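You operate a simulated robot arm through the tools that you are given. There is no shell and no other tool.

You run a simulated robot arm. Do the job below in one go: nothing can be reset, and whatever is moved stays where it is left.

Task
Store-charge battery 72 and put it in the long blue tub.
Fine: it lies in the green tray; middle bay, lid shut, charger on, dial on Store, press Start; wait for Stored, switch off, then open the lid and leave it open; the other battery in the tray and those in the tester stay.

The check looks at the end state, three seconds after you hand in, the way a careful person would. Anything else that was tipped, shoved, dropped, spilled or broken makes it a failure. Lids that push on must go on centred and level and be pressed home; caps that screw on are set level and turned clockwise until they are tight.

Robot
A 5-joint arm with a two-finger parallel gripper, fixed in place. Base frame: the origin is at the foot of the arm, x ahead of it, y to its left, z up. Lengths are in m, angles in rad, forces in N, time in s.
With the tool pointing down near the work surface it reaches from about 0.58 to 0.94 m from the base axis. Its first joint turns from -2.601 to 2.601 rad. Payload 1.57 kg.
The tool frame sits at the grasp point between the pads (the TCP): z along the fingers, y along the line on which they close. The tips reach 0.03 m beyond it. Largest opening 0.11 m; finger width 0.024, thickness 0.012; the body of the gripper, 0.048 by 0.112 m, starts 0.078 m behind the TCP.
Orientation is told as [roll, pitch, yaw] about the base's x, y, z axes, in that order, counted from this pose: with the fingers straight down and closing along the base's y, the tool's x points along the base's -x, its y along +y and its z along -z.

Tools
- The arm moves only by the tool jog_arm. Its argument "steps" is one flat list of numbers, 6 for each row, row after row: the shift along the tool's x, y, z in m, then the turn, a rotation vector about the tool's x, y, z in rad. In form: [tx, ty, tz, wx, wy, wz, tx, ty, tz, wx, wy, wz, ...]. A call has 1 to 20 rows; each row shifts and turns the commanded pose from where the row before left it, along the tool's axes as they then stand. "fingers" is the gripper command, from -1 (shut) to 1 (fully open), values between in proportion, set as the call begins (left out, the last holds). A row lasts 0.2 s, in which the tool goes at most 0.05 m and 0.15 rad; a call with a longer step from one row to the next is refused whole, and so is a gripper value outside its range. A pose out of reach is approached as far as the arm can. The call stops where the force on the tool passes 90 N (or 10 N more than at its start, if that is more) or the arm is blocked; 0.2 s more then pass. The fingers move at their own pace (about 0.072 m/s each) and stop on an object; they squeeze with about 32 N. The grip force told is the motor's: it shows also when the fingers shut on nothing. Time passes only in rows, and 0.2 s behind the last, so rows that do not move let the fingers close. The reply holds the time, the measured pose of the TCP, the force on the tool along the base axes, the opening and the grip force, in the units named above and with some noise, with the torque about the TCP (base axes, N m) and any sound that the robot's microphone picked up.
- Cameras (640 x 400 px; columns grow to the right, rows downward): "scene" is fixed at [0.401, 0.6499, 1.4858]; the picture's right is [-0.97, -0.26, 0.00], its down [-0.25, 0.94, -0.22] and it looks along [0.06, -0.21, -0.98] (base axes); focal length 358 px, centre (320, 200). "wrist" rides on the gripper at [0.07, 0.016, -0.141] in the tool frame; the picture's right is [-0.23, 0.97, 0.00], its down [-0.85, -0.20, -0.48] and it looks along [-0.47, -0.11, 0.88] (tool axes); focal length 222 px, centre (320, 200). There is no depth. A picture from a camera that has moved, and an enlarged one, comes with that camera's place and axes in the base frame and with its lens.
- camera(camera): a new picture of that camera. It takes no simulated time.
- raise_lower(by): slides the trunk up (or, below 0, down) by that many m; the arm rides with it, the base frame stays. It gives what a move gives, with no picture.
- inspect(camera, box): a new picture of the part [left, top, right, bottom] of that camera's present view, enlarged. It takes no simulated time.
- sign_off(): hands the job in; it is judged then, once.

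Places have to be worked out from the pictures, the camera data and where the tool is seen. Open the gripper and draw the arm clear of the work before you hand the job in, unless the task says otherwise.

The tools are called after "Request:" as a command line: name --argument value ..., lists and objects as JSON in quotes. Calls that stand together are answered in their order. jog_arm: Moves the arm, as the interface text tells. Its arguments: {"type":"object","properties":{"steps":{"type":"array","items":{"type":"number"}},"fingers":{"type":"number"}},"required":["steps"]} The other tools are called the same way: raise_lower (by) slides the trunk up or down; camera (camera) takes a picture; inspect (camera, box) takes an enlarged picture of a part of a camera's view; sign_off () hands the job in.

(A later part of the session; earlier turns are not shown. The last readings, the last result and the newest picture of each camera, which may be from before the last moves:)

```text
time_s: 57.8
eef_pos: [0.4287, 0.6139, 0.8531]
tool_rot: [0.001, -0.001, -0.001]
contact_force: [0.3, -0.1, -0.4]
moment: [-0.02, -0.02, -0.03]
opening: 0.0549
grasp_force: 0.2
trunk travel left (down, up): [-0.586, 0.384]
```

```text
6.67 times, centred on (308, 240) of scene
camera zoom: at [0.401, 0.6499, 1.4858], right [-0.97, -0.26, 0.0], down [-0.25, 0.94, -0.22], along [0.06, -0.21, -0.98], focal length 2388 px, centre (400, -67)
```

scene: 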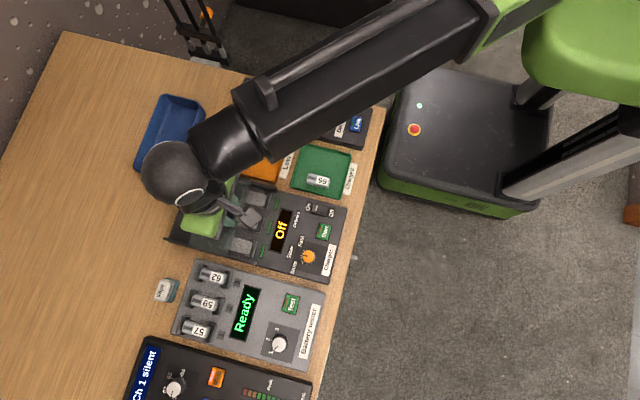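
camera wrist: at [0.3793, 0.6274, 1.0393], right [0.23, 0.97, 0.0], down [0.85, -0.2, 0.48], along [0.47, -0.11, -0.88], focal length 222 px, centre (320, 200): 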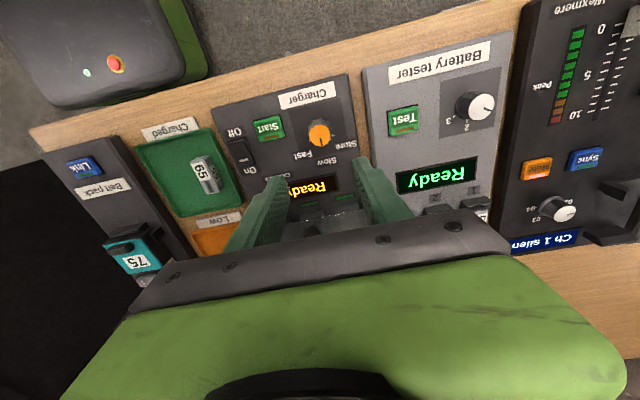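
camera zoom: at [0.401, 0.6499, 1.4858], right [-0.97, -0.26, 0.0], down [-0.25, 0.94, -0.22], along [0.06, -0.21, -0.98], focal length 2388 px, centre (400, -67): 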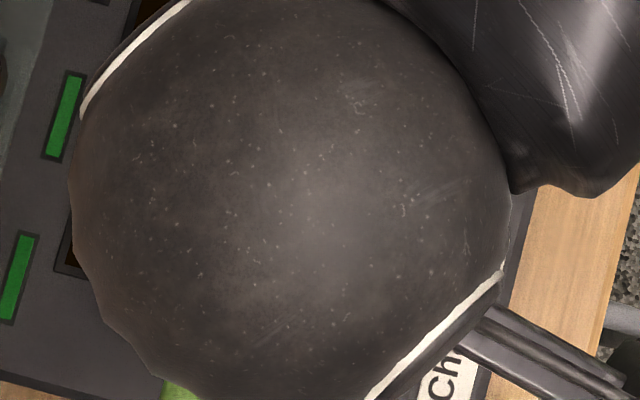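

I need the knob in frame; a lower crop.

Request:
inspect --camera "wrist" --box '[256, 130, 384, 210]'

Request:
camera --camera "wrist"

```text
5.00 times, centred on (320, 170) of wrist
camera zoom: at [0.3585, 0.6293, 0.9944], right [0.23, 0.97, 0.0], down [0.85, -0.2, 0.48], along [0.47, -0.11, -0.88], focal length 1111 px, centre (320, 350)
```

zoom: 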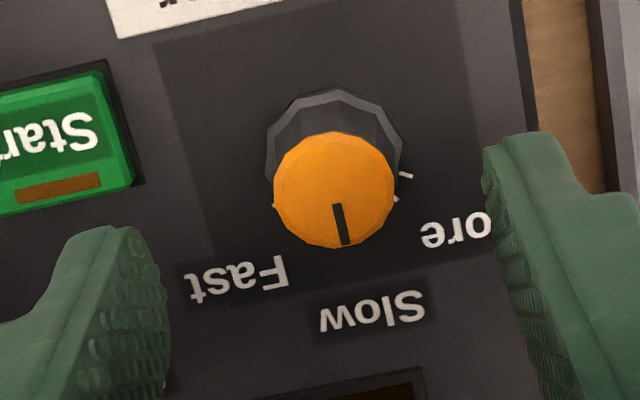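

```text
taken
camera wrist: at [0.3585, 0.6293, 0.9944], right [0.23, 0.97, 0.0], down [0.85, -0.2, 0.48], along [0.47, -0.11, -0.88], focal length 222 px, centre (320, 200)
```

wrist: 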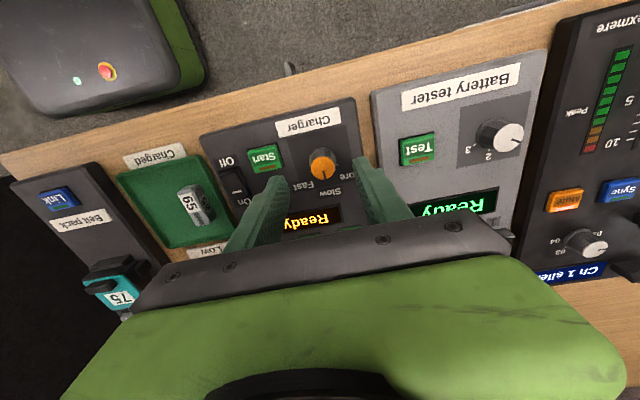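

Knob centre works out to (0.431, 0.615) with its top at z≈0.796. I centre the tool on it, narrow the fingers to ~0.04, and lower so the tips straddle the knob.

Request:
jog_arm --steps '[-0.002, 0.002, 0, 0, 0, 0, 0, 0, 0, 0, 0, 0, 0, 0, 0, 0, 0, 0]' --fingers -0.27

Request:
raise_lower --by -0.03

Request:
inspect --camera "wrist" --box '[256, 130, 384, 210]'

```text
time_s: 58.6
eef_pos: [0.4318, 0.6154, 0.8529]
tool_rot: [0.0, -0.001, 0.001]
contact_force: [-0.5, 0.2, 0.0]
moment: [-0.01, 0.0, 0.01]
opening: 0.0402
grasp_force: 0.0
trunk travel left (down, up): [-0.586, 0.384]
```

```text
time_s: 59.4
eef_pos: [0.431, 0.6143, 0.8226]
tool_rot: [0.0, 0.0, 0.001]
contact_force: [-0.4, -0.4, -0.2]
moment: [0.0, 0.0, -0.02]
opening: 0.0401
grasp_force: 0.1
trunk travel left (down, up): [-0.556, 0.414]
```

```text
5.00 times, centred on (320, 170) of wrist
camera zoom: at [0.3611, 0.6312, 0.9644], right [0.23, 0.97, 0.0], down [0.85, -0.2, 0.48], along [0.47, -0.11, -0.88], focal length 1111 px, centre (320, 350)
```

zoom: 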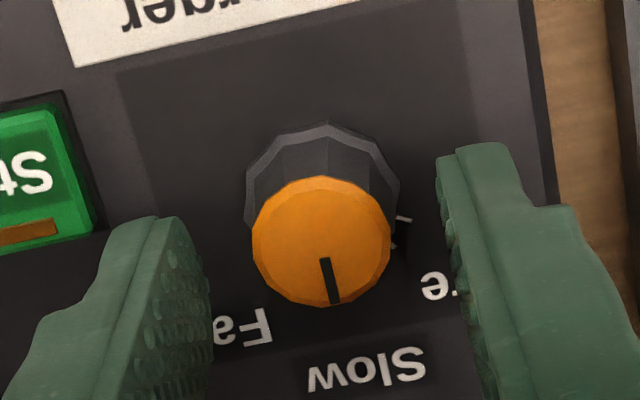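

Knob is well centred. Lower 1 cm to straddle its body, then close on it.

Request:
raise_lower --by -0.009

Request:
jog_arm --steps '[0, 0, 0, 0, 0, 0, 0, 0, 0, 0, 0, 0, 0, 0, 0, 0, 0, 0]' --fingers -0.7

Request:
inspect --camera "wrist" --box '[256, 140, 384, 220]'

```text
time_s: 60.0
eef_pos: [0.431, 0.6156, 0.8128]
tool_rot: [-0.002, 0.0, 0.0]
contact_force: [0.1, 0.6, 0.2]
moment: [-0.03, 0.0, 0.02]
opening: 0.0402
grasp_force: 0.0
trunk travel left (down, up): [-0.547, 0.423]
```

```text
time_s: 60.8
eef_pos: [0.4308, 0.6138, 0.8138]
tool_rot: [0.001, -0.001, -0.002]
contact_force: [-0.8, 1.0, -1.5]
moment: [0.0, 0.02, -0.02]
opening: 0.0244
grasp_force: 36.0
trunk travel left (down, up): [-0.547, 0.423]
```

```text
5.00 times, centred on (320, 180) of wrist
camera zoom: at [0.3611, 0.6313, 0.9554], right [0.23, 0.97, 0.0], down [0.85, -0.2, 0.48], along [0.47, -0.11, -0.88], focal length 1111 px, centre (320, 300)
```

zoom: 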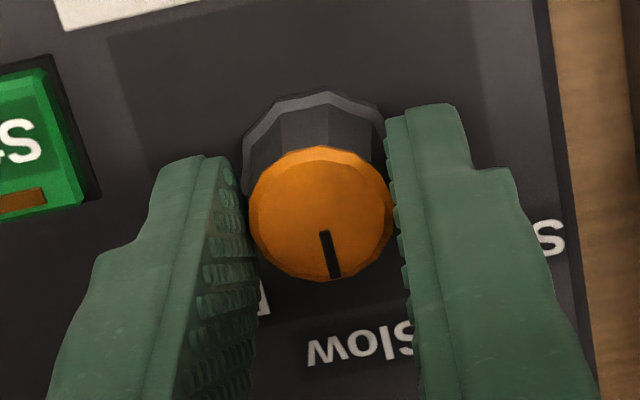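

Gripped (0.0244), balanced. I turn counter-clockwise (seen from above) toward Store, first ~0.4 rad, and check.

Request:
jog_arm --steps '[0, 0, 0, 0, 0, -0.1, 0, 0, 0, 0, 0, -0.1, 0, 0, 0, 0, 0, -0.1, 0, 0, 0, 0, 0, -0.1, 0, 0, 0, 0, 0, 0]'

Request:
inspect --camera "wrist" --box '[256, 140, 384, 220]'

Request:
camera --camera "scene"

```text
time_s: 62.0
eef_pos: [0.4322, 0.6139, 0.8136]
tool_rot: [-0.001, -0.001, 0.401]
contact_force: [0.6, 4.8, 2.5]
moment: [-0.08, 0.41, 0.0]
opening: 0.0242
grasp_force: 35.7
trunk travel left (down, up): [-0.547, 0.423]
```

```text
5.00 times, centred on (320, 180) of wrist
camera zoom: at [0.3603, 0.6023, 0.9554], right [-0.17, 0.99, 0.0], down [0.87, 0.15, 0.48], along [0.47, 0.08, -0.88], focal length 1111 px, centre (320, 300)
```

zoom: 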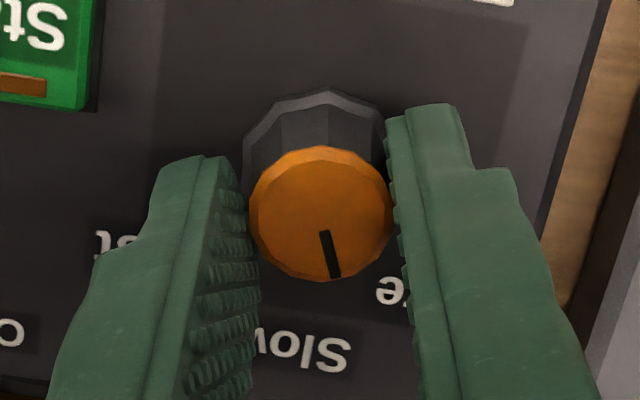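

```text
taken
```

scene: 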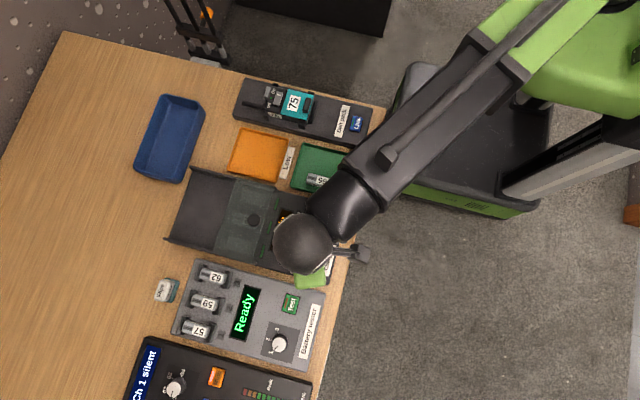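

The knob turns with the fingers (pointer stays fixed in view while the labels rotate). Continue another ~0.38 rad.

Request:
jog_arm --steps '[0, 0, 0, 0, 0, -0.1, 0, 0, 0, 0, 0, -0.1, 0, 0, 0, 0, 0, -0.1, 0, 0, 0, 0, 0, -0.08, 0, 0, 0, 0, 0, 0]'

Request:
inspect --camera "wrist" --box '[256, 140, 384, 220]'

```text
time_s: 63.2
eef_pos: [0.4311, 0.6138, 0.8142]
tool_rot: [0.0, 0.0, 0.781]
contact_force: [1.0, -0.1, 0.7]
moment: [0.4, -0.46, 0.02]
opening: 0.0244
grasp_force: 35.9
trunk travel left (down, up): [-0.547, 0.423]
```

```text
5.00 times, centred on (320, 180) of wrist
camera zoom: at [0.3701, 0.5768, 0.9554], right [-0.52, 0.85, 0.0], down [0.75, 0.46, 0.48], along [0.41, 0.25, -0.88], focal length 1111 px, centre (320, 300)
```

zoom: 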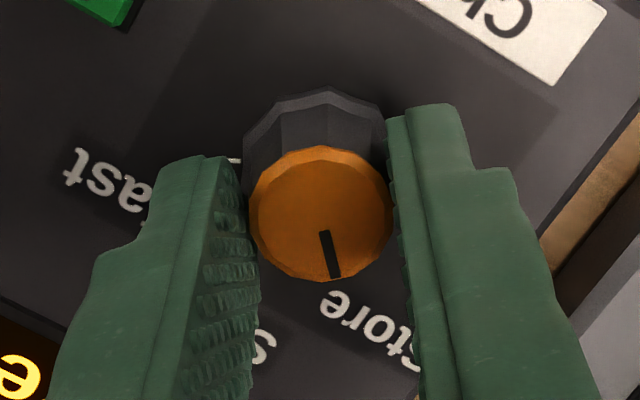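

The pointer now aims at the centre of "Store" (turned ~45°). I release and raise to verify from above.

Request:
jog_arm --steps '[0, 0, 0, 0, 0, 0, 0, 0, 0, 0, 0, 0]' --fingers -0.3

Request:
raise_lower --by 0.06

Request:
camera --camera "wrist"

Request:
inspect --camera "wrist" --box '[256, 100, 384, 180]'

```text
time_s: 63.8
eef_pos: [0.4311, 0.6148, 0.8145]
tool_rot: [-0.001, 0.001, 0.781]
contact_force: [-0.1, 0.3, -0.9]
moment: [-0.01, -0.03, -0.01]
opening: 0.0385
grasp_force: 0.1
trunk travel left (down, up): [-0.547, 0.423]
```

```text
time_s: 64.8
eef_pos: [0.4318, 0.6141, 0.8757]
tool_rot: [-0.001, 0.0, 0.779]
contact_force: [-1.2, -0.4, -0.5]
moment: [0.02, 0.01, -0.05]
opening: 0.0386
grasp_force: 0.1
trunk travel left (down, up): [-0.607, 0.363]
```

```text
taken
camera wrist: at [0.3701, 0.5771, 1.0153], right [-0.52, 0.85, 0.0], down [0.75, 0.46, 0.48], along [0.41, 0.25, -0.88], focal length 222 px, centre (320, 200)
```

wrist: 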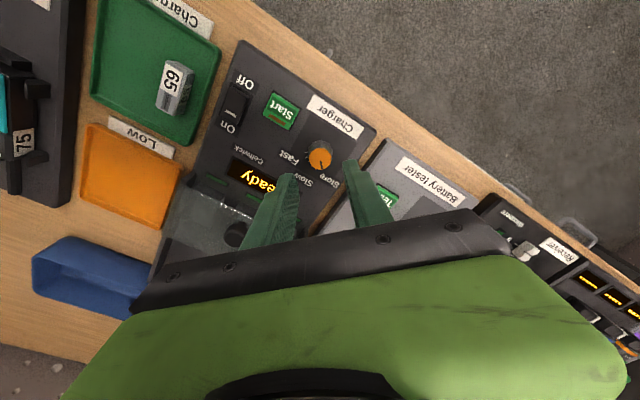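

```text
5.00 times, centred on (320, 140) of wrist
camera zoom: at [0.3701, 0.5771, 1.0153], right [-0.52, 0.85, 0.0], down [0.75, 0.46, 0.48], along [0.41, 0.25, -0.88], focal length 1111 px, centre (320, 500)
```

zoom: 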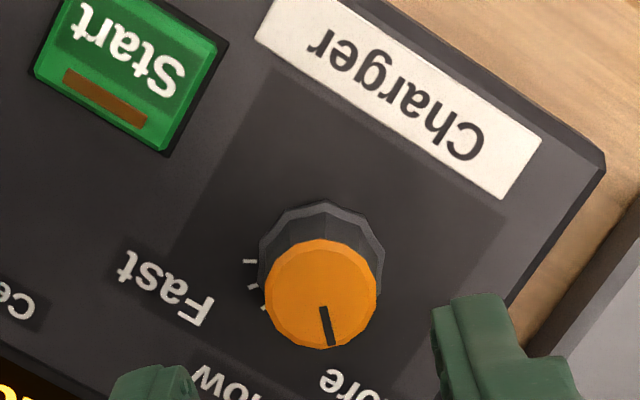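

Knob pointer stays put after release. I rotate the tool back to zero yaw and shift to −y to check the dial with the scene camera.

Request:
jog_arm --steps '[0, 0, 0, 0, 0, 0.13, 0, 0, 0, 0, 0, 0.13, 0, 0, 0, 0, 0, 0.13, 0, 0, 0, 0, 0, 0.13, 0, 0, 0, 0, 0, 0.13, 0, 0, 0, 0, 0, 0.13, 0, -0.03, 0, 0, 0, 0, 0, -0.03, 0, 0, 0, 0, 0, -0.03, 0, 0, 0, 0, 0, 0, 0, 0, 0, 0]' --fingers -1

Request:
inspect --camera "scene" --box '[230, 190, 358, 270]'

Request:
inspect --camera "scene" --box '[280, 232, 336, 267]'

```text
time_s: 67.0
eef_pos: [0.4337, 0.5242, 0.8734]
tool_rot: [0.0, 0.001, -0.001]
contact_force: [0.5, -0.5, -0.6]
moment: [-0.01, 0.02, -0.02]
opening: 0.0
grasp_force: 21.3
trunk travel left (down, up): [-0.607, 0.363]
```

```text
5.00 times, centred on (294, 230) of scene
camera zoom: at [0.401, 0.6499, 1.4858], right [-0.97, -0.26, 0.0], down [-0.25, 0.94, -0.22], along [0.06, -0.21, -0.98], focal length 1791 px, centre (450, 50)
```

zoom: 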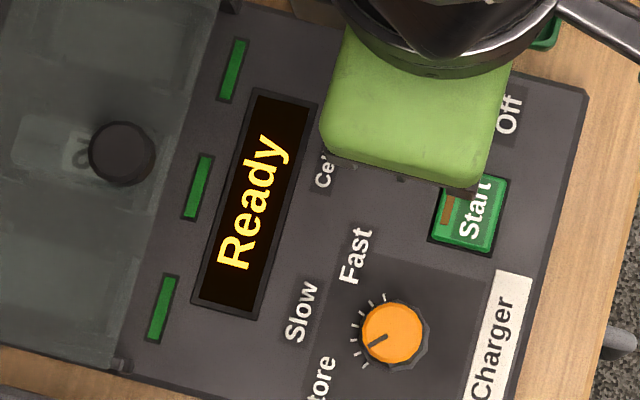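

```text
11.43 times, centred on (308, 250) of scene
camera zoom: at [0.401, 0.6499, 1.4858], right [-0.97, -0.26, 0.0], down [-0.25, 0.94, -0.22], along [0.06, -0.21, -0.98], focal length 4094 px, centre (457, -366)
```

zoom: 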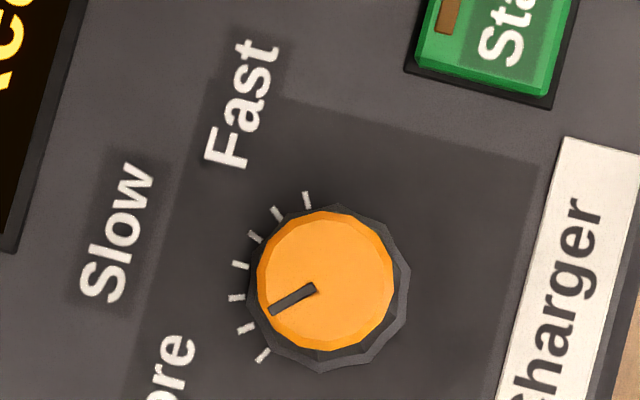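

The ticks span ±60° and the labels sit near ±48°; the pointer reads ~43–45°. I check the Store label's exact bearing before starting.

Request:
inspect --camera "scene" --box '[272, 228, 352, 278]'

Request:
inspect --camera "scene" --box '[240, 310, 320, 360]'

```text
8.00 times, centred on (312, 253) of scene
camera zoom: at [0.401, 0.6499, 1.4858], right [-0.97, -0.26, 0.0], down [-0.25, 0.94, -0.22], along [0.06, -0.21, -0.98], focal length 2866 px, centre (384, -224)
```

zoom: 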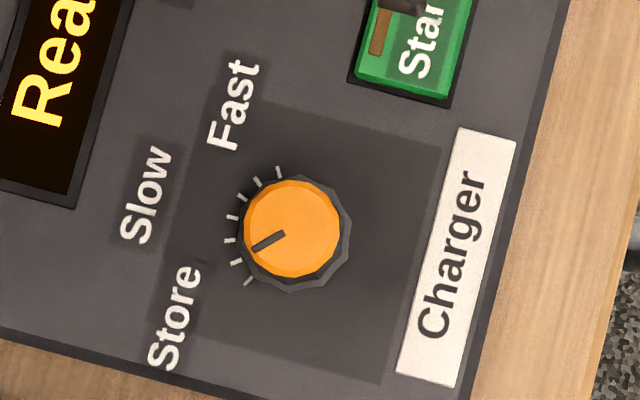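

```text
8.00 times, centred on (280, 335) of scene
camera zoom: at [0.401, 0.6499, 1.4858], right [-0.97, -0.26, 0.0], down [-0.25, 0.94, -0.22], along [0.06, -0.21, -0.98], focal length 2866 px, centre (640, -880)
```

zoom: 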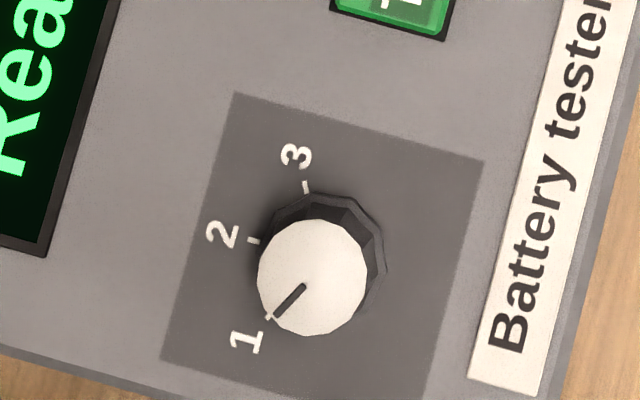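

Store label's bearing is ~48.7°, the pointer ~43–45°. I'll go back and nudge the knob ~5° further so it points squarely at Store.

Request:
jog_arm --steps '[0, 0.03, 0, 0, 0, 0, 0, 0.03, 0, 0, 0, 0, 0, 0.03, 0, 0, 0, 0, 0, 0, 0, 0, 0, -0.13, 0, 0, 0, 0, 0, -0.13, 0, 0, 0, 0, 0, -0.13, 0, 0, 0, 0, 0, -0.13, 0, 0, 0, 0, 0, -0.13, 0, 0, 0, 0, 0, -0.13, 0, 0, 0, 0, 0, 0]' --fingers -0.3

Request:
inspect --camera "wrist" --box '[256, 100, 384, 180]'

```text
time_s: 69.2
eef_pos: [0.4323, 0.6154, 0.8746]
tool_rot: [0.0, 0.0, 0.78]
contact_force: [0.1, 0.1, 0.1]
moment: [-0.03, 0.0, 0.0]
opening: 0.0383
grasp_force: 0.0
trunk travel left (down, up): [-0.607, 0.363]
```

```text
5.00 times, centred on (320, 140) of wrist
camera zoom: at [0.3711, 0.5772, 1.0154], right [-0.52, 0.85, 0.0], down [0.75, 0.46, 0.48], along [0.41, 0.25, -0.88], focal length 1111 px, centre (320, 500)
```

zoom: 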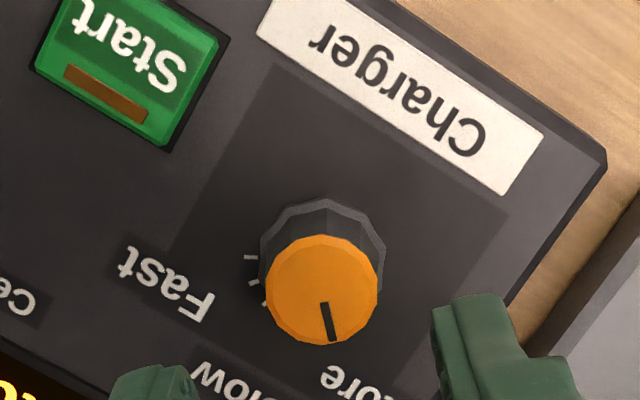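

Same pose as before, within 1 mm. Lower, grip, turn ~0.09 rad more, and look.

Request:
raise_lower --by -0.06

Request:
jog_arm --steps '[0, 0, 0, 0, 0, 0, 0, 0, 0, 0, 0, 0, 0, 0, 0, 0, 0, -0.045, 0, 0, 0, 0, 0, -0.045, 0, 0, 0, 0, 0, 0]' --fingers -0.7

Request:
inspect --camera "wrist" --box '[256, 140, 384, 220]'

```text
time_s: 70.2
eef_pos: [0.4326, 0.616, 0.8147]
tool_rot: [0.002, 0.0, 0.779]
contact_force: [-0.3, 0.0, -0.4]
moment: [0.02, -0.02, -0.02]
opening: 0.0385
grasp_force: 0.0
trunk travel left (down, up): [-0.547, 0.423]
```

```text
time_s: 71.4
eef_pos: [0.4317, 0.6146, 0.8142]
tool_rot: [0.001, 0.0, 0.871]
contact_force: [0.6, 6.9, 4.8]
moment: [0.07, 0.16, -0.01]
opening: 0.0242
grasp_force: 36.1
trunk travel left (down, up): [-0.547, 0.423]
```

```text
5.00 times, centred on (320, 180) of wrist
camera zoom: at [0.3744, 0.5721, 0.9554], right [-0.6, 0.8, 0.0], down [0.7, 0.52, 0.48], along [0.38, 0.29, -0.88], focal length 1111 px, centre (320, 300)
```

zoom: 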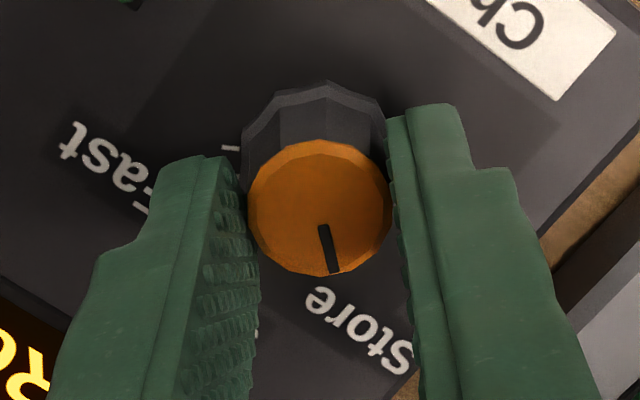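

Pointer now squarely toward Store (~50°). Release, raise, rotate back, and go over the Start button near (0.415, 0.558).

Request:
jog_arm --steps '[0, 0, 0, 0, 0, 0, 0, 0, 0, 0, 0, 0]' --fingers -0.3

Request:
raise_lower --by 0.06

Request:
jog_arm --steps '[0, 0, 0, 0, 0, 0.145, 0, 0, 0, 0, 0, 0.145, 0, 0, 0, 0, 0, 0.145, 0, 0, 0, 0, 0, 0.145, 0, 0, 0, 0, 0, 0.145, 0, 0, 0, 0, 0, 0.145, 0.0085, -0.028, 0, 0, 0, 0, 0.009, -0.029, 0, 0, 0, 0, 0, 0, 0, 0, 0, 0]' --fingers -1

Request:
inspect --camera "wrist" --box '[240, 80, 400, 180]'

Request:
inspect --camera "scene" --box '[230, 190, 358, 270]'

```text
time_s: 72.0
eef_pos: [0.4332, 0.6141, 0.8142]
tool_rot: [0.0, 0.001, 0.869]
contact_force: [0.2, 0.6, 0.1]
moment: [-0.02, -0.03, 0.01]
opening: 0.0385
grasp_force: 0.0
trunk travel left (down, up): [-0.547, 0.423]
```

```text
time_s: 73.0
eef_pos: [0.4324, 0.6141, 0.8754]
tool_rot: [-0.001, 0.001, 0.869]
contact_force: [-0.2, -0.6, 0.5]
moment: [0.01, 0.0, -0.02]
opening: 0.0384
grasp_force: 0.1
trunk travel left (down, up): [-0.607, 0.363]
```

```text
time_s: 75.0
eef_pos: [0.4144, 0.5569, 0.8744]
tool_rot: [0.0, 0.0, -0.003]
contact_force: [0.0, 0.1, -0.5]
moment: [0.0, -0.03, 0.02]
opening: 0.0001
grasp_force: 21.6
trunk travel left (down, up): [-0.607, 0.363]
```

```text
4.00 times, centred on (320, 130) of wrist
camera zoom: at [0.3443, 0.5733, 1.0154], right [0.23, 0.97, 0.0], down [0.85, -0.2, 0.48], along [0.47, -0.11, -0.88], focal length 888 px, centre (320, 480)
```

zoom: 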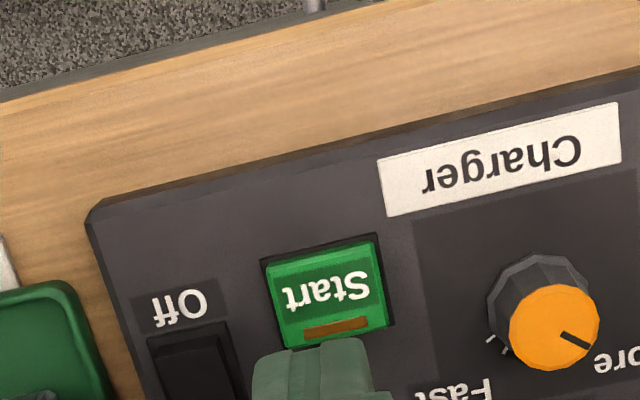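

```text
5.00 times, centred on (294, 230) of scene
camera zoom: at [0.401, 0.6499, 1.4858], right [-0.97, -0.26, 0.0], down [-0.25, 0.94, -0.22], along [0.06, -0.21, -0.98], focal length 1791 px, centre (450, 50)
```

zoom: 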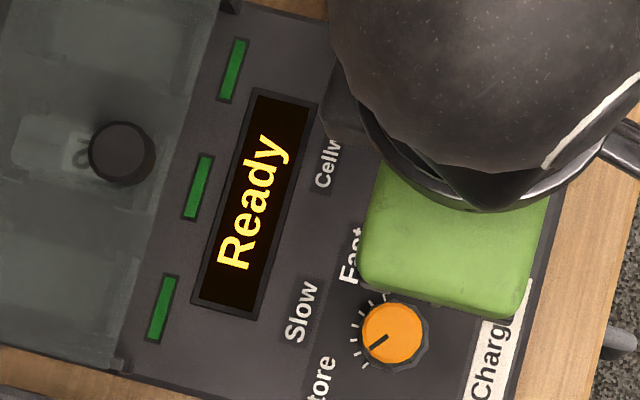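

Button centre is (0.413, 0.5595); tip is nearly above it. I shift +y 2 mm, and lower to it in steps.

Request:
jog_arm --steps '[0.001, 0.002, 0, 0, 0, 0, 0, 0, 0, 0, 0, 0]'

Request:
raise_lower --by -0.05

Request:
raise_lower --by -0.005

Request:
raise_lower --by -0.002

```text
time_s: 75.6
eef_pos: [0.4136, 0.5593, 0.8755]
tool_rot: [0.0, 0.0, -0.002]
contact_force: [0.1, -0.2, -0.2]
moment: [0.01, -0.01, 0.02]
opening: 0.0
grasp_force: 21.3
trunk travel left (down, up): [-0.607, 0.363]
```

```text
time_s: 76.5
eef_pos: [0.4145, 0.5589, 0.8244]
tool_rot: [-0.001, 0.0, -0.002]
contact_force: [0.3, -0.3, -0.3]
moment: [0.01, -0.02, 0.02]
opening: 0.0001
grasp_force: 21.2
trunk travel left (down, up): [-0.557, 0.413]
```

```text
time_s: 77.0
eef_pos: [0.4135, 0.5592, 0.8181]
tool_rot: [0.002, 0.0, -0.002]
contact_force: [-0.4, 0.7, -0.1]
moment: [0.03, -0.02, -0.02]
opening: 0.0001
grasp_force: 21.4
trunk travel left (down, up): [-0.552, 0.418]
```

```text
time_s: 77.5
eef_pos: [0.4146, 0.5593, 0.8179]
tool_rot: [0.001, 0.0, -0.002]
contact_force: [0.8, 0.2, 0.2]
moment: [0.04, 0.02, -0.01]
opening: 0.0
grasp_force: 21.1
trunk travel left (down, up): [-0.55, 0.42]
```

No contact yet at tip z≈0.787. Continue in 2 mm steps.

Request:
raise_lower --by -0.002

Request:
raise_lower --by -0.002

Request:
inspect --camera "scene" --box '[230, 190, 358, 270]'

```text
time_s: 78.1
eef_pos: [0.4138, 0.5597, 0.8148]
tool_rot: [0.0, 0.0, -0.003]
contact_force: [0.0, 0.1, 0.1]
moment: [0.03, -0.02, -0.01]
opening: 0.0002
grasp_force: 21.1
trunk travel left (down, up): [-0.548, 0.422]
```

```text
time_s: 78.6
eef_pos: [0.4149, 0.5597, 0.8135]
tool_rot: [0.001, -0.001, -0.003]
contact_force: [-0.5, -0.8, -0.5]
moment: [0.01, 0.0, -0.01]
opening: 0.0
grasp_force: 21.2
trunk travel left (down, up): [-0.546, 0.424]
```

```text
5.00 times, centred on (294, 230) of scene
camera zoom: at [0.401, 0.6499, 1.4858], right [-0.97, -0.26, 0.0], down [-0.25, 0.94, -0.22], along [0.06, -0.21, -0.98], focal length 1791 px, centre (450, 50)
```

zoom: 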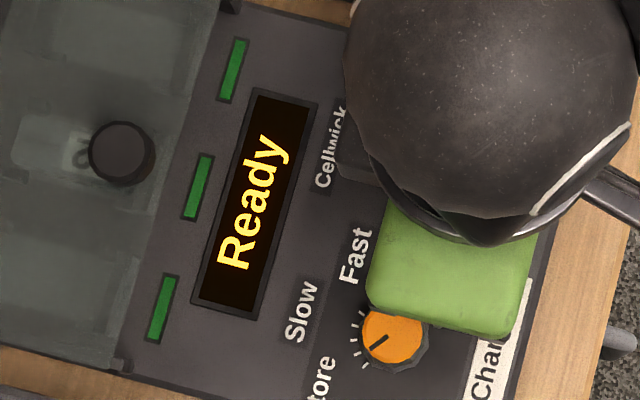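

Still above the button. Continue down in small steps until contact and click.

Request:
raise_lower --by -0.002

Request:
raise_lower --by -0.002

Request:
inspect --camera "scene" --box '[230, 190, 358, 270]'

Request:
inspect --camera "wrist" --box '[250, 110, 410, 210]'

```text
time_s: 79.1
eef_pos: [0.4151, 0.5585, 0.8119]
tool_rot: [-0.001, 0.0, -0.001]
contact_force: [0.7, 0.5, 1.0]
moment: [0.01, -0.01, 0.0]
opening: 0.0
grasp_force: 21.3
trunk travel left (down, up): [-0.544, 0.426]
```

```text
time_s: 79.6
eef_pos: [0.4139, 0.5588, 0.8094]
tool_rot: [0.0, 0.0, -0.001]
contact_force: [-1.2, 0.3, 0.9]
moment: [-0.02, -0.02, -0.01]
opening: 0.0
grasp_force: 21.3
trunk travel left (down, up): [-0.542, 0.428]
```

```text
5.00 times, centred on (294, 230) of scene
camera zoom: at [0.401, 0.6499, 1.4858], right [-0.97, -0.26, 0.0], down [-0.25, 0.94, -0.22], along [0.06, -0.21, -0.98], focal length 1791 px, centre (450, 50)
```

zoom: 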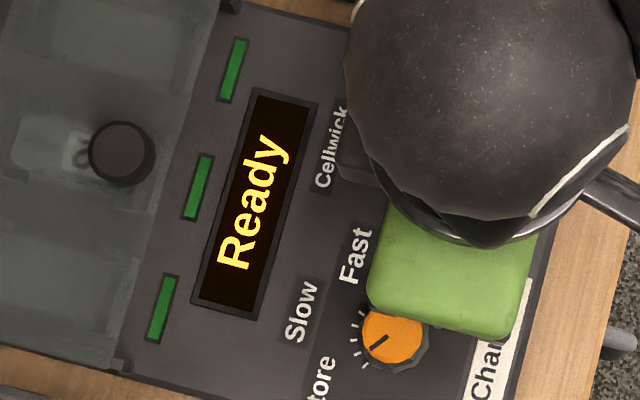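

```text
4.00 times, centred on (330, 160) of wrist
camera zoom: at [0.3436, 0.5754, 0.9504], right [0.23, 0.97, 0.0], down [0.85, -0.2, 0.48], along [0.47, -0.11, -0.88], focal length 888 px, centre (280, 360)
```

zoom: 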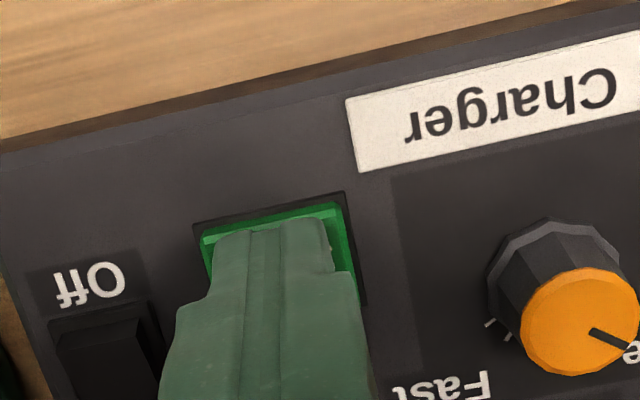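

Tip is over the middle of the button, light contact (~1 N). Press further.

Request:
raise_lower --by -0.002

Request:
inspect --camera "scene" --box '[230, 190, 358, 270]'

Request:
raise_lower --by -0.001

Request:
inspect --camera "scene" --box '[230, 190, 358, 270]'

```text
time_s: 80.2
eef_pos: [0.4135, 0.5597, 0.8069]
tool_rot: [0.0, 0.001, -0.002]
contact_force: [0.1, 0.5, 1.8]
moment: [-0.01, -0.03, 0.0]
opening: 0.0
grasp_force: 20.6
trunk travel left (down, up): [-0.54, 0.43]
heard: click
```

```text
5.00 times, centred on (294, 230) of scene
camera zoom: at [0.401, 0.6499, 1.4858], right [-0.97, -0.26, 0.0], down [-0.25, 0.94, -0.22], along [0.06, -0.21, -0.98], focal length 1791 px, centre (450, 50)
```

zoom: 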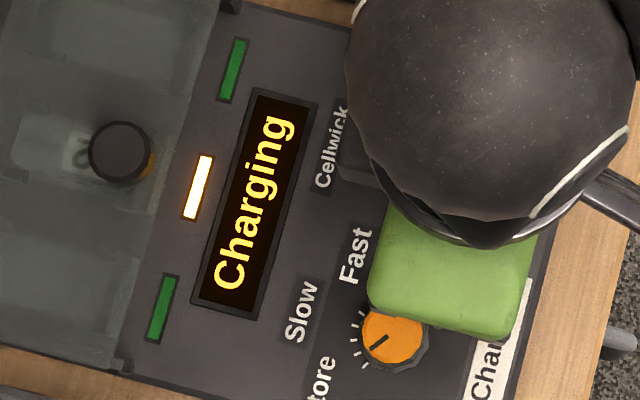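

```text
time_s: 80.7
eef_pos: [0.4139, 0.5603, 0.8062]
tool_rot: [0.001, 0.001, -0.001]
contact_force: [1.0, 1.6, 4.2]
moment: [0.06, -0.02, 0.0]
opening: 0.0001
grasp_force: 20.8
trunk travel left (down, up): [-0.539, 0.431]
```

```text
5.00 times, centred on (294, 230) of scene
camera zoom: at [0.401, 0.6499, 1.4858], right [-0.97, -0.26, 0.0], down [-0.25, 0.94, -0.22], along [0.06, -0.21, -0.98], focal length 1791 px, centre (450, 50)
```

zoom: 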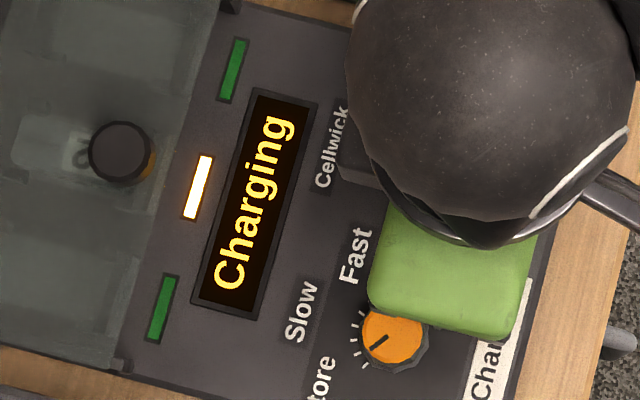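

Click heard: display reads "Charging" and the middle LED is lit. I raise and wait, keeping clear.

Request:
raise_lower --by 0.06

Request:
jog_arm --steps '[-0.004, -0.021, 0, 0, 0, 0, -0.004, -0.021, 0, 0, 0, 0, 0, 0, 0, 0, 0, 0, 0, 0, 0, 0, 0, 0, 0, 0, 0, 0, 0, 0, 0, 0, 0, 0, 0, 0, 0, 0, 0, 0, 0, 0, 0, 0, 0, 0, 0, 0, 0, 0, 0, 0, 0, 0, 0, 0, 0, 0, 0, 0, 0, 0, 0, 0, 0, 0, 0, 0, 0, 0, 0, 0, 0, 0, 0, 0, 0, 0, 0, 0, 0, 0, 0, 0, 0, 0, 0, 0, 0, 0, 0, 0, 0, 0, 0, 0, 0, 0, 0, 0, 0, 0, 0, 0, 0, 0, 0, 0, 0, 0, 0, 0, 0, 0, 0, 0, 0, 0, 0, 0]'

Request:
inspect --camera "scene" --box '[230, 190, 358, 270]'

Request:
inspect --camera "wrist" --box '[250, 100, 410, 200]'

```text
time_s: 81.7
eef_pos: [0.4138, 0.5594, 0.8655]
tool_rot: [0.001, 0.001, -0.002]
contact_force: [-0.4, -0.4, 0.7]
moment: [-0.03, -0.02, 0.0]
opening: 0.0
grasp_force: 21.0
trunk travel left (down, up): [-0.599, 0.371]
```

```text
time_s: 85.9
eef_pos: [0.4216, 0.5175, 0.8659]
tool_rot: [0.0, 0.001, -0.002]
contact_force: [0.3, 0.2, 1.1]
moment: [0.02, -0.02, 0.01]
opening: 0.0
grasp_force: 21.2
trunk travel left (down, up): [-0.599, 0.371]
```

```text
5.00 times, centred on (294, 230) of scene
camera zoom: at [0.401, 0.6499, 1.4858], right [-0.97, -0.26, 0.0], down [-0.25, 0.94, -0.22], along [0.06, -0.21, -0.98], focal length 1791 px, centre (450, 50)
```

zoom: 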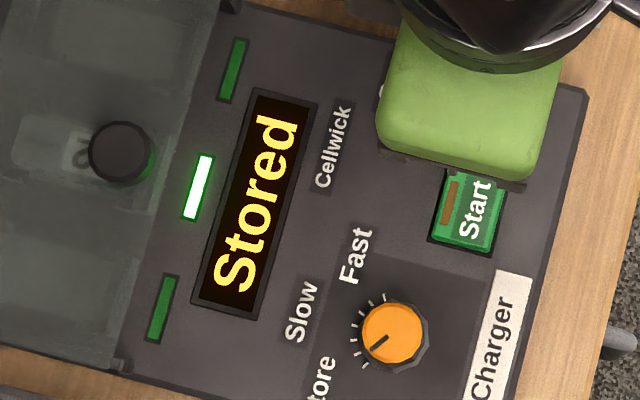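

```text
4.00 times, centred on (330, 150) of wrist
camera zoom: at [0.35, 0.5329, 1.0074], right [0.23, 0.97, 0.0], down [0.85, -0.2, 0.48], along [0.47, -0.11, -0.88], focal length 888 px, centre (280, 400)
```

zoom: 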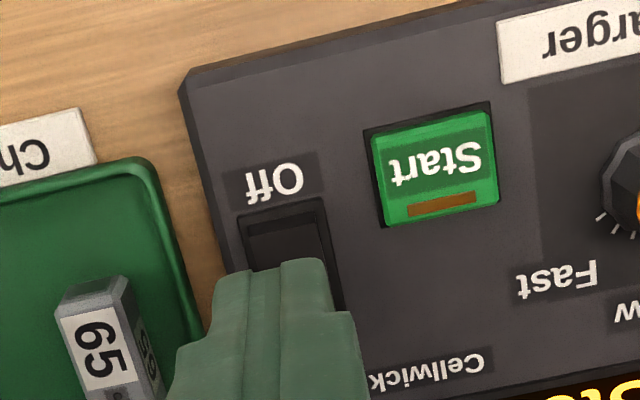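

Display reads "Stored" with the LED green. Now switch off: the tip is over the Off half (x≈0.421); lower to it in steps.

Request:
raise_lower --by -0.045

Request:
raise_lower --by -0.005

Request:
raise_lower --by -0.002

Request:
inspect --camera "wrist" --box '[250, 110, 410, 210]'

```text
time_s: 86.7
eef_pos: [0.4193, 0.5156, 0.8213]
tool_rot: [-0.001, 0.0, 0.0]
contact_force: [0.6, -0.4, -0.6]
moment: [-0.02, -0.02, -0.03]
opening: 0.0002
grasp_force: 21.6
trunk travel left (down, up): [-0.554, 0.416]
```

```text
time_s: 87.3
eef_pos: [0.4197, 0.5162, 0.8165]
tool_rot: [-0.001, 0.0, -0.002]
contact_force: [0.0, 0.2, -0.6]
moment: [-0.04, 0.02, 0.03]
opening: 0.0
grasp_force: 21.3
trunk travel left (down, up): [-0.549, 0.421]
```

```text
time_s: 87.8
eef_pos: [0.4213, 0.5162, 0.8139]
tool_rot: [-0.001, 0.001, -0.004]
contact_force: [-0.6, 0.2, 0.0]
moment: [-0.02, 0.03, -0.01]
opening: 0.0
grasp_force: 21.3
trunk travel left (down, up): [-0.547, 0.423]
```

```text
4.00 times, centred on (330, 160) of wrist
camera zoom: at [0.35, 0.5329, 0.9554], right [0.23, 0.97, 0.0], down [0.85, -0.2, 0.48], along [0.47, -0.11, -0.88], focal length 888 px, centre (280, 360)
```

zoom: 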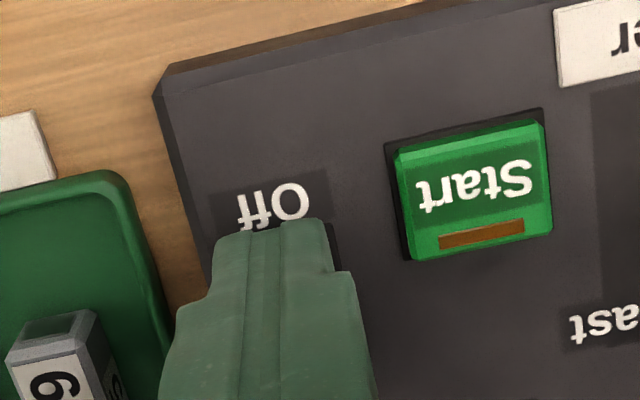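

Tip is over the Off end, not yet touching. Continue in 2 mm steps and watch the display.

Request:
raise_lower --by -0.002

Request:
raise_lower --by -0.002

Request:
raise_lower --by -0.001

Request:
inspect --camera "scene" --box '[230, 190, 358, 270]'

```text
time_s: 88.3
eef_pos: [0.4216, 0.5166, 0.812]
tool_rot: [0.001, 0.0, -0.002]
contact_force: [0.8, 0.2, 0.8]
moment: [0.02, 0.02, 0.01]
opening: 0.0002
grasp_force: 21.2
trunk travel left (down, up): [-0.545, 0.425]
```

```text
time_s: 88.8
eef_pos: [0.4216, 0.516, 0.8105]
tool_rot: [0.001, 0.001, 0.0]
contact_force: [-1.1, -1.1, 1.9]
moment: [-0.01, -0.02, 0.0]
opening: 0.0003
grasp_force: 21.7
trunk travel left (down, up): [-0.543, 0.427]
```

```text
time_s: 89.3
eef_pos: [0.42, 0.5161, 0.8097]
tool_rot: [0.001, 0.0, 0.001]
contact_force: [3.5, 6.1, 22.2]
moment: [0.13, -0.36, 0.22]
opening: 0.0
grasp_force: 21.4
trunk travel left (down, up): [-0.542, 0.428]
```

```text
5.00 times, centred on (294, 230) of scene
camera zoom: at [0.401, 0.6499, 1.4858], right [-0.97, -0.26, 0.0], down [-0.25, 0.94, -0.22], along [0.06, -0.21, -0.98], focal length 1791 px, centre (450, 50)
```

zoom: 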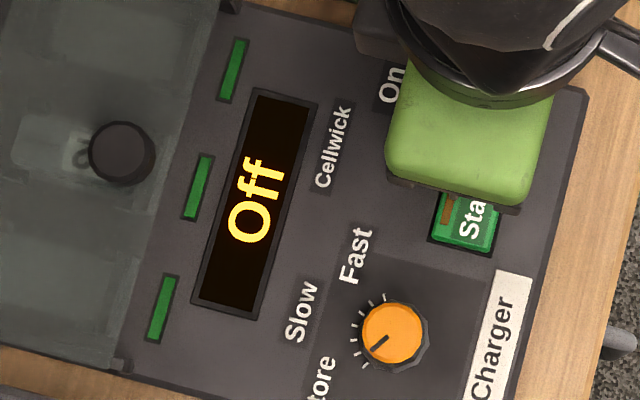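

Display shows "Off". I raise and return over the lid knob at (0.5395, 0.578) with the fingers open.

Request:
raise_lower --by 0.105

Request:
jog_arm --steps '[-0.03, 0.0155, 0, 0, 0, 0, -0.03, 0.0155, 0, 0, 0, 0, -0.03, 0.0155, 0, 0, 0, 0, -0.029, 0.0155, 0, 0, 0, 0, 0, 0, 0, 0, 0, 0]' --fingers -0.1

Request:
inspect --camera "wrist" --box '[240, 100, 400, 200]'

```text
time_s: 90.7
eef_pos: [0.4199, 0.5163, 0.9138]
tool_rot: [0.0, -0.001, -0.002]
contact_force: [0.9, -0.1, 0.1]
moment: [0.0, 0.03, 0.03]
opening: 0.0
grasp_force: 21.6
trunk travel left (down, up): [-0.647, 0.323]
```

```text
time_s: 91.9
eef_pos: [0.5428, 0.5808, 0.9137]
tool_rot: [0.0, 0.0, 0.001]
contact_force: [-0.8, 0.4, -0.2]
moment: [-0.01, -0.02, 0.0]
opening: 0.0495
grasp_force: 0.0
out of reach, approached as far as the arm can: row 3
trunk travel left (down, up): [-0.647, 0.323]
```

```text
4.00 times, centred on (320, 150) of wrist
camera zoom: at [0.4725, 0.5957, 1.0554], right [0.23, 0.97, 0.0], down [0.85, -0.2, 0.48], along [0.47, -0.11, -0.88], focal length 888 px, centre (320, 400)
```

zoom: 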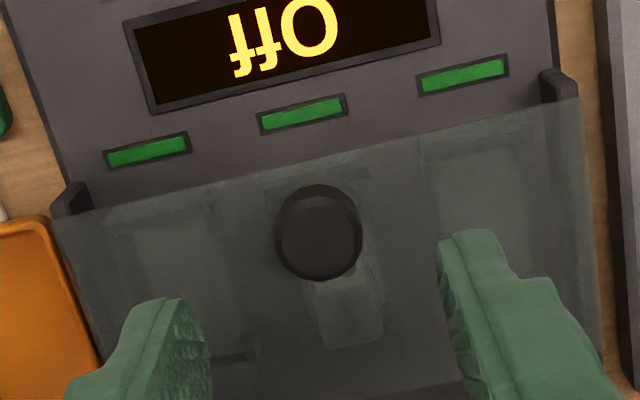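

Slightly past target; shift −x 3 mm, −y 1 mm, then lower to straddle the knob.

Request:
jog_arm --steps '[0.003, -0.001, 0, 0, 0, 0, 0, 0, 0, 0, 0, 0]'

Request:
raise_lower --by -0.04

Request:
inspect --camera "wrist" --box '[250, 110, 410, 210]'

```text
time_s: 92.5
eef_pos: [0.5383, 0.5771, 0.9143]
tool_rot: [0.002, 0.001, -0.001]
contact_force: [0.4, 0.6, -0.5]
moment: [-0.01, 0.03, -0.02]
opening: 0.0496
grasp_force: 0.1
trunk travel left (down, up): [-0.647, 0.323]
```

```text
time_s: 93.3
eef_pos: [0.5389, 0.5773, 0.8746]
tool_rot: [-0.001, 0.0, -0.002]
contact_force: [0.1, -0.4, 0.4]
moment: [0.02, 0.0, 0.0]
opening: 0.0495
grasp_force: 0.2
trunk travel left (down, up): [-0.607, 0.363]
```

```text
4.00 times, centred on (330, 160) of wrist
camera zoom: at [0.4685, 0.5938, 1.0154], right [0.23, 0.97, 0.0], down [0.85, -0.2, 0.48], along [0.47, -0.11, -0.88], focal length 888 px, centre (280, 360)
```

zoom: 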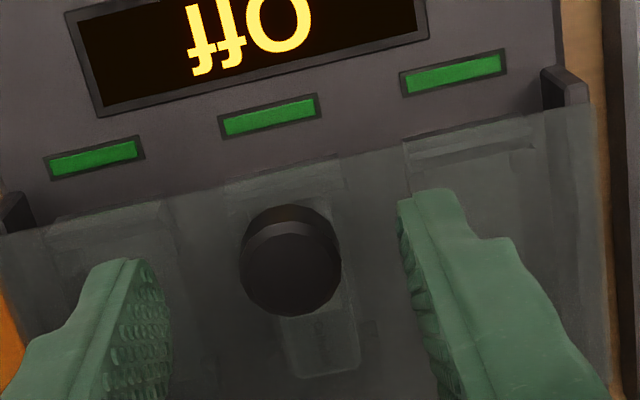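

Knob is between the fingers. Shift +y 1 mm, lower 1.9 cm, and close on it.

Request:
jog_arm --steps '[0, 0.001, 0, 0, 0, 0, 0, 0, 0, 0, 0, 0]'

Request:
raise_lower --by -0.019

Request:
jog_arm --steps '[0, 0, 0, 0, 0, 0, 0, 0, 0, 0, 0, 0, 0, 0, 0, 0, 0, 0]' --fingers -0.8

```text
time_s: 94.0
eef_pos: [0.5385, 0.5786, 0.8736]
tool_rot: [0.002, 0.0, -0.001]
contact_force: [0.6, 0.5, 0.1]
moment: [-0.01, -0.06, 0.02]
opening: 0.0494
grasp_force: 0.0
trunk travel left (down, up): [-0.607, 0.363]
```

```text
time_s: 94.6
eef_pos: [0.5387, 0.5781, 0.8554]
tool_rot: [0.001, 0.001, -0.002]
contact_force: [-0.1, 0.2, 0.2]
moment: [-0.02, 0.03, -0.01]
opening: 0.0493
grasp_force: 0.0
trunk travel left (down, up): [-0.588, 0.382]
```

```text
time_s: 95.4
eef_pos: [0.5406, 0.5783, 0.8555]
tool_rot: [-0.001, 0.0, 0.0]
contact_force: [-0.1, -11.7, -6.0]
moment: [-0.28, 0.13, -0.06]
opening: 0.023
grasp_force: 35.6
trunk travel left (down, up): [-0.588, 0.382]
```

Gripped. Slide the lid back open toward +x by 9 cm first.

Request:
jog_arm --steps '[-0.008, -0.0006, 0, 0, 0, 0, -0.01, 0, 0, 0, 0, 0, -0.01, -0.0003, 0, 0, 0, 0, -0.01, 0, 0, 0, 0, 0, -0.01, -0.0003, 0, 0, 0, 0, -0.01, 0, 0, 0, 0, 0, -0.01, 0, 0, 0, 0, 0, -0.01, 0, 0, 0, 0, 0, -0.01, 0, 0, 0, 0, 0, 0, 0, 0, 0, 0, 0]'

Request:
camera --camera "wrist"

Request:
camera --camera "scene"

```text
time_s: 97.6
eef_pos: [0.6268, 0.5773, 0.856]
tool_rot: [0.0, 0.002, 0.0]
contact_force: [0.0, 9.1, 5.5]
moment: [0.26, 0.21, 0.05]
opening: 0.0229
grasp_force: 35.5
trunk travel left (down, up): [-0.588, 0.382]
```

```text
taken
camera wrist: at [0.5563, 0.5941, 0.9964], right [0.23, 0.97, 0.0], down [0.85, -0.2, 0.48], along [0.47, -0.11, -0.88], focal length 222 px, centre (320, 200)
```

wrist: 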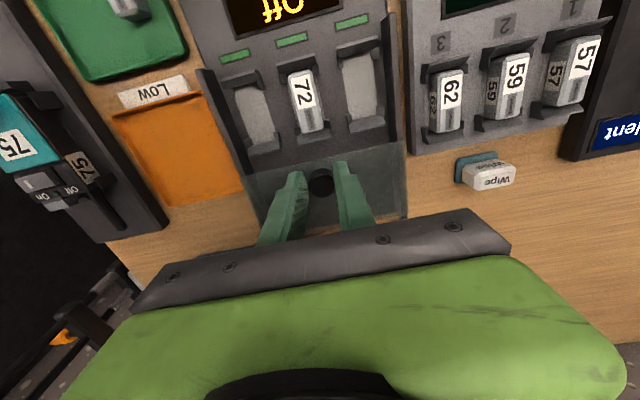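

```text
taken
```

scene: 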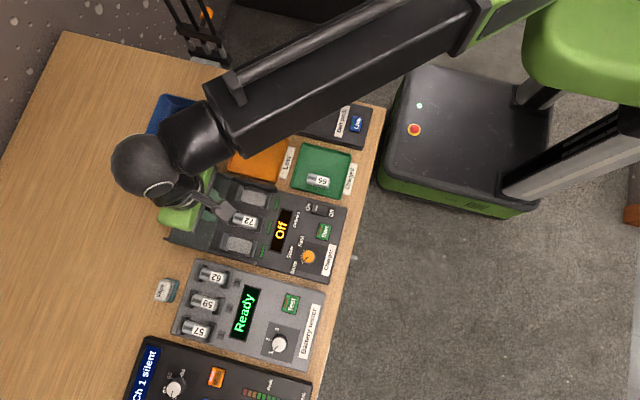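

The lid is nearly open (knob at 0.627); slide on toward the original open position in small steps.

Request:
jog_arm --steps '[-0.005, 0.0004, 0, 0, 0, 0, -0.005, 0, 0, 0, 0, 0, -0.003, 0, 0, 0, 0, 0, 0, 0, 0, 0, 0, 0]'

Request:
jog_arm --steps '[-0.002, 0, 0, 0, 0, 0, -0.001, 0, 0, 0, 0, 0, 0, 0, 0, 0, 0, 0]'

Request:
inspect --camera "wrist" --box '[240, 100, 400, 200]'

```text
time_s: 98.6
eef_pos: [0.6389, 0.5774, 0.856]
tool_rot: [-0.001, 0.0, -0.001]
contact_force: [-3.2, 0.5, -1.3]
moment: [0.08, -0.17, 0.0]
opening: 0.0228
grasp_force: 35.5
trunk travel left (down, up): [-0.588, 0.382]
```

```text
time_s: 99.4
eef_pos: [0.639, 0.5779, 0.856]
tool_rot: [-0.002, 0.005, 0.001]
contact_force: [-25.1, -8.3, -15.9]
moment: [-0.16, 0.92, -0.05]
opening: 0.023
grasp_force: 35.2
trunk travel left (down, up): [-0.588, 0.382]
```

```text
4.00 times, centred on (320, 150) of wrist
camera zoom: at [0.5701, 0.5944, 0.9967], right [0.23, 0.97, 0.0], down [0.86, -0.2, 0.48], along [0.46, -0.11, -0.88], focal length 888 px, centre (320, 400)
```

zoom: 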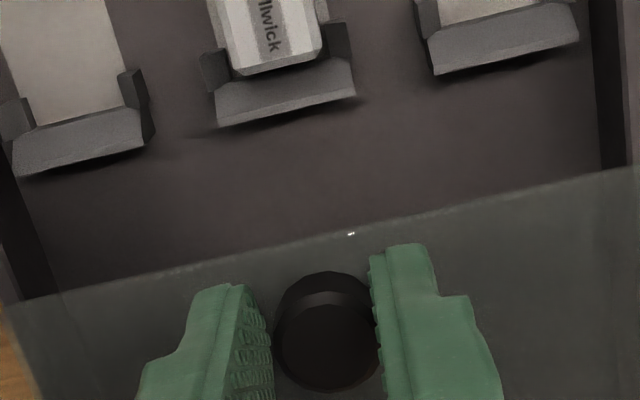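

The open stop is reached (−25 N). I relax 1.5 mm, release the knob and raise clear.

Request:
jog_arm --steps '[0.0015, 0, 0, 0, 0, 0, 0, 0, 0, 0, 0, 0]'

Request:
jog_arm --steps '[0, 0, 0, 0, 0, 0, 0, 0, 0, 0, 0, 0, 0, 0, 0, 0, 0, 0]' --fingers -0.1

Request:
raise_lower --by 0.045

Request:
inspect --camera "wrist" --box '[240, 80, 400, 180]'

```text
time_s: 100.0
eef_pos: [0.6397, 0.5782, 0.8561]
tool_rot: [0.0, 0.001, 0.001]
contact_force: [-26.1, -5.1, -14.5]
moment: [-0.14, 1.0, -0.06]
opening: 0.023
grasp_force: 35.6
trunk travel left (down, up): [-0.588, 0.382]
```

```text
time_s: 100.8
eef_pos: [0.6412, 0.5779, 0.8538]
tool_rot: [0.001, 0.0, -0.001]
contact_force: [-0.1, 0.5, 0.7]
moment: [0.0, 0.01, -0.01]
opening: 0.0496
grasp_force: 0.1
trunk travel left (down, up): [-0.588, 0.382]
```

```text
time_s: 101.7
eef_pos: [0.6418, 0.5772, 0.8995]
tool_rot: [0.001, 0.0, -0.003]
contact_force: [-0.3, -0.2, -0.4]
moment: [0.01, -0.01, -0.02]
opening: 0.0494
grasp_force: 0.1
trunk travel left (down, up): [-0.633, 0.337]
```

```text
4.00 times, centred on (320, 130) of wrist
camera zoom: at [0.5716, 0.5941, 1.0413], right [0.23, 0.97, 0.0], down [0.85, -0.2, 0.48], along [0.47, -0.11, -0.88], focal length 888 px, centre (320, 480)
```

zoom: 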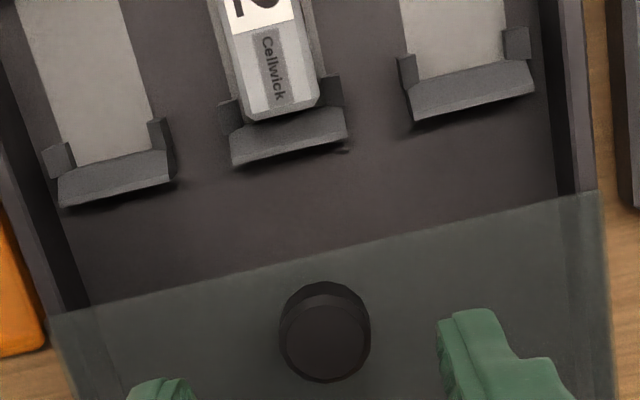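

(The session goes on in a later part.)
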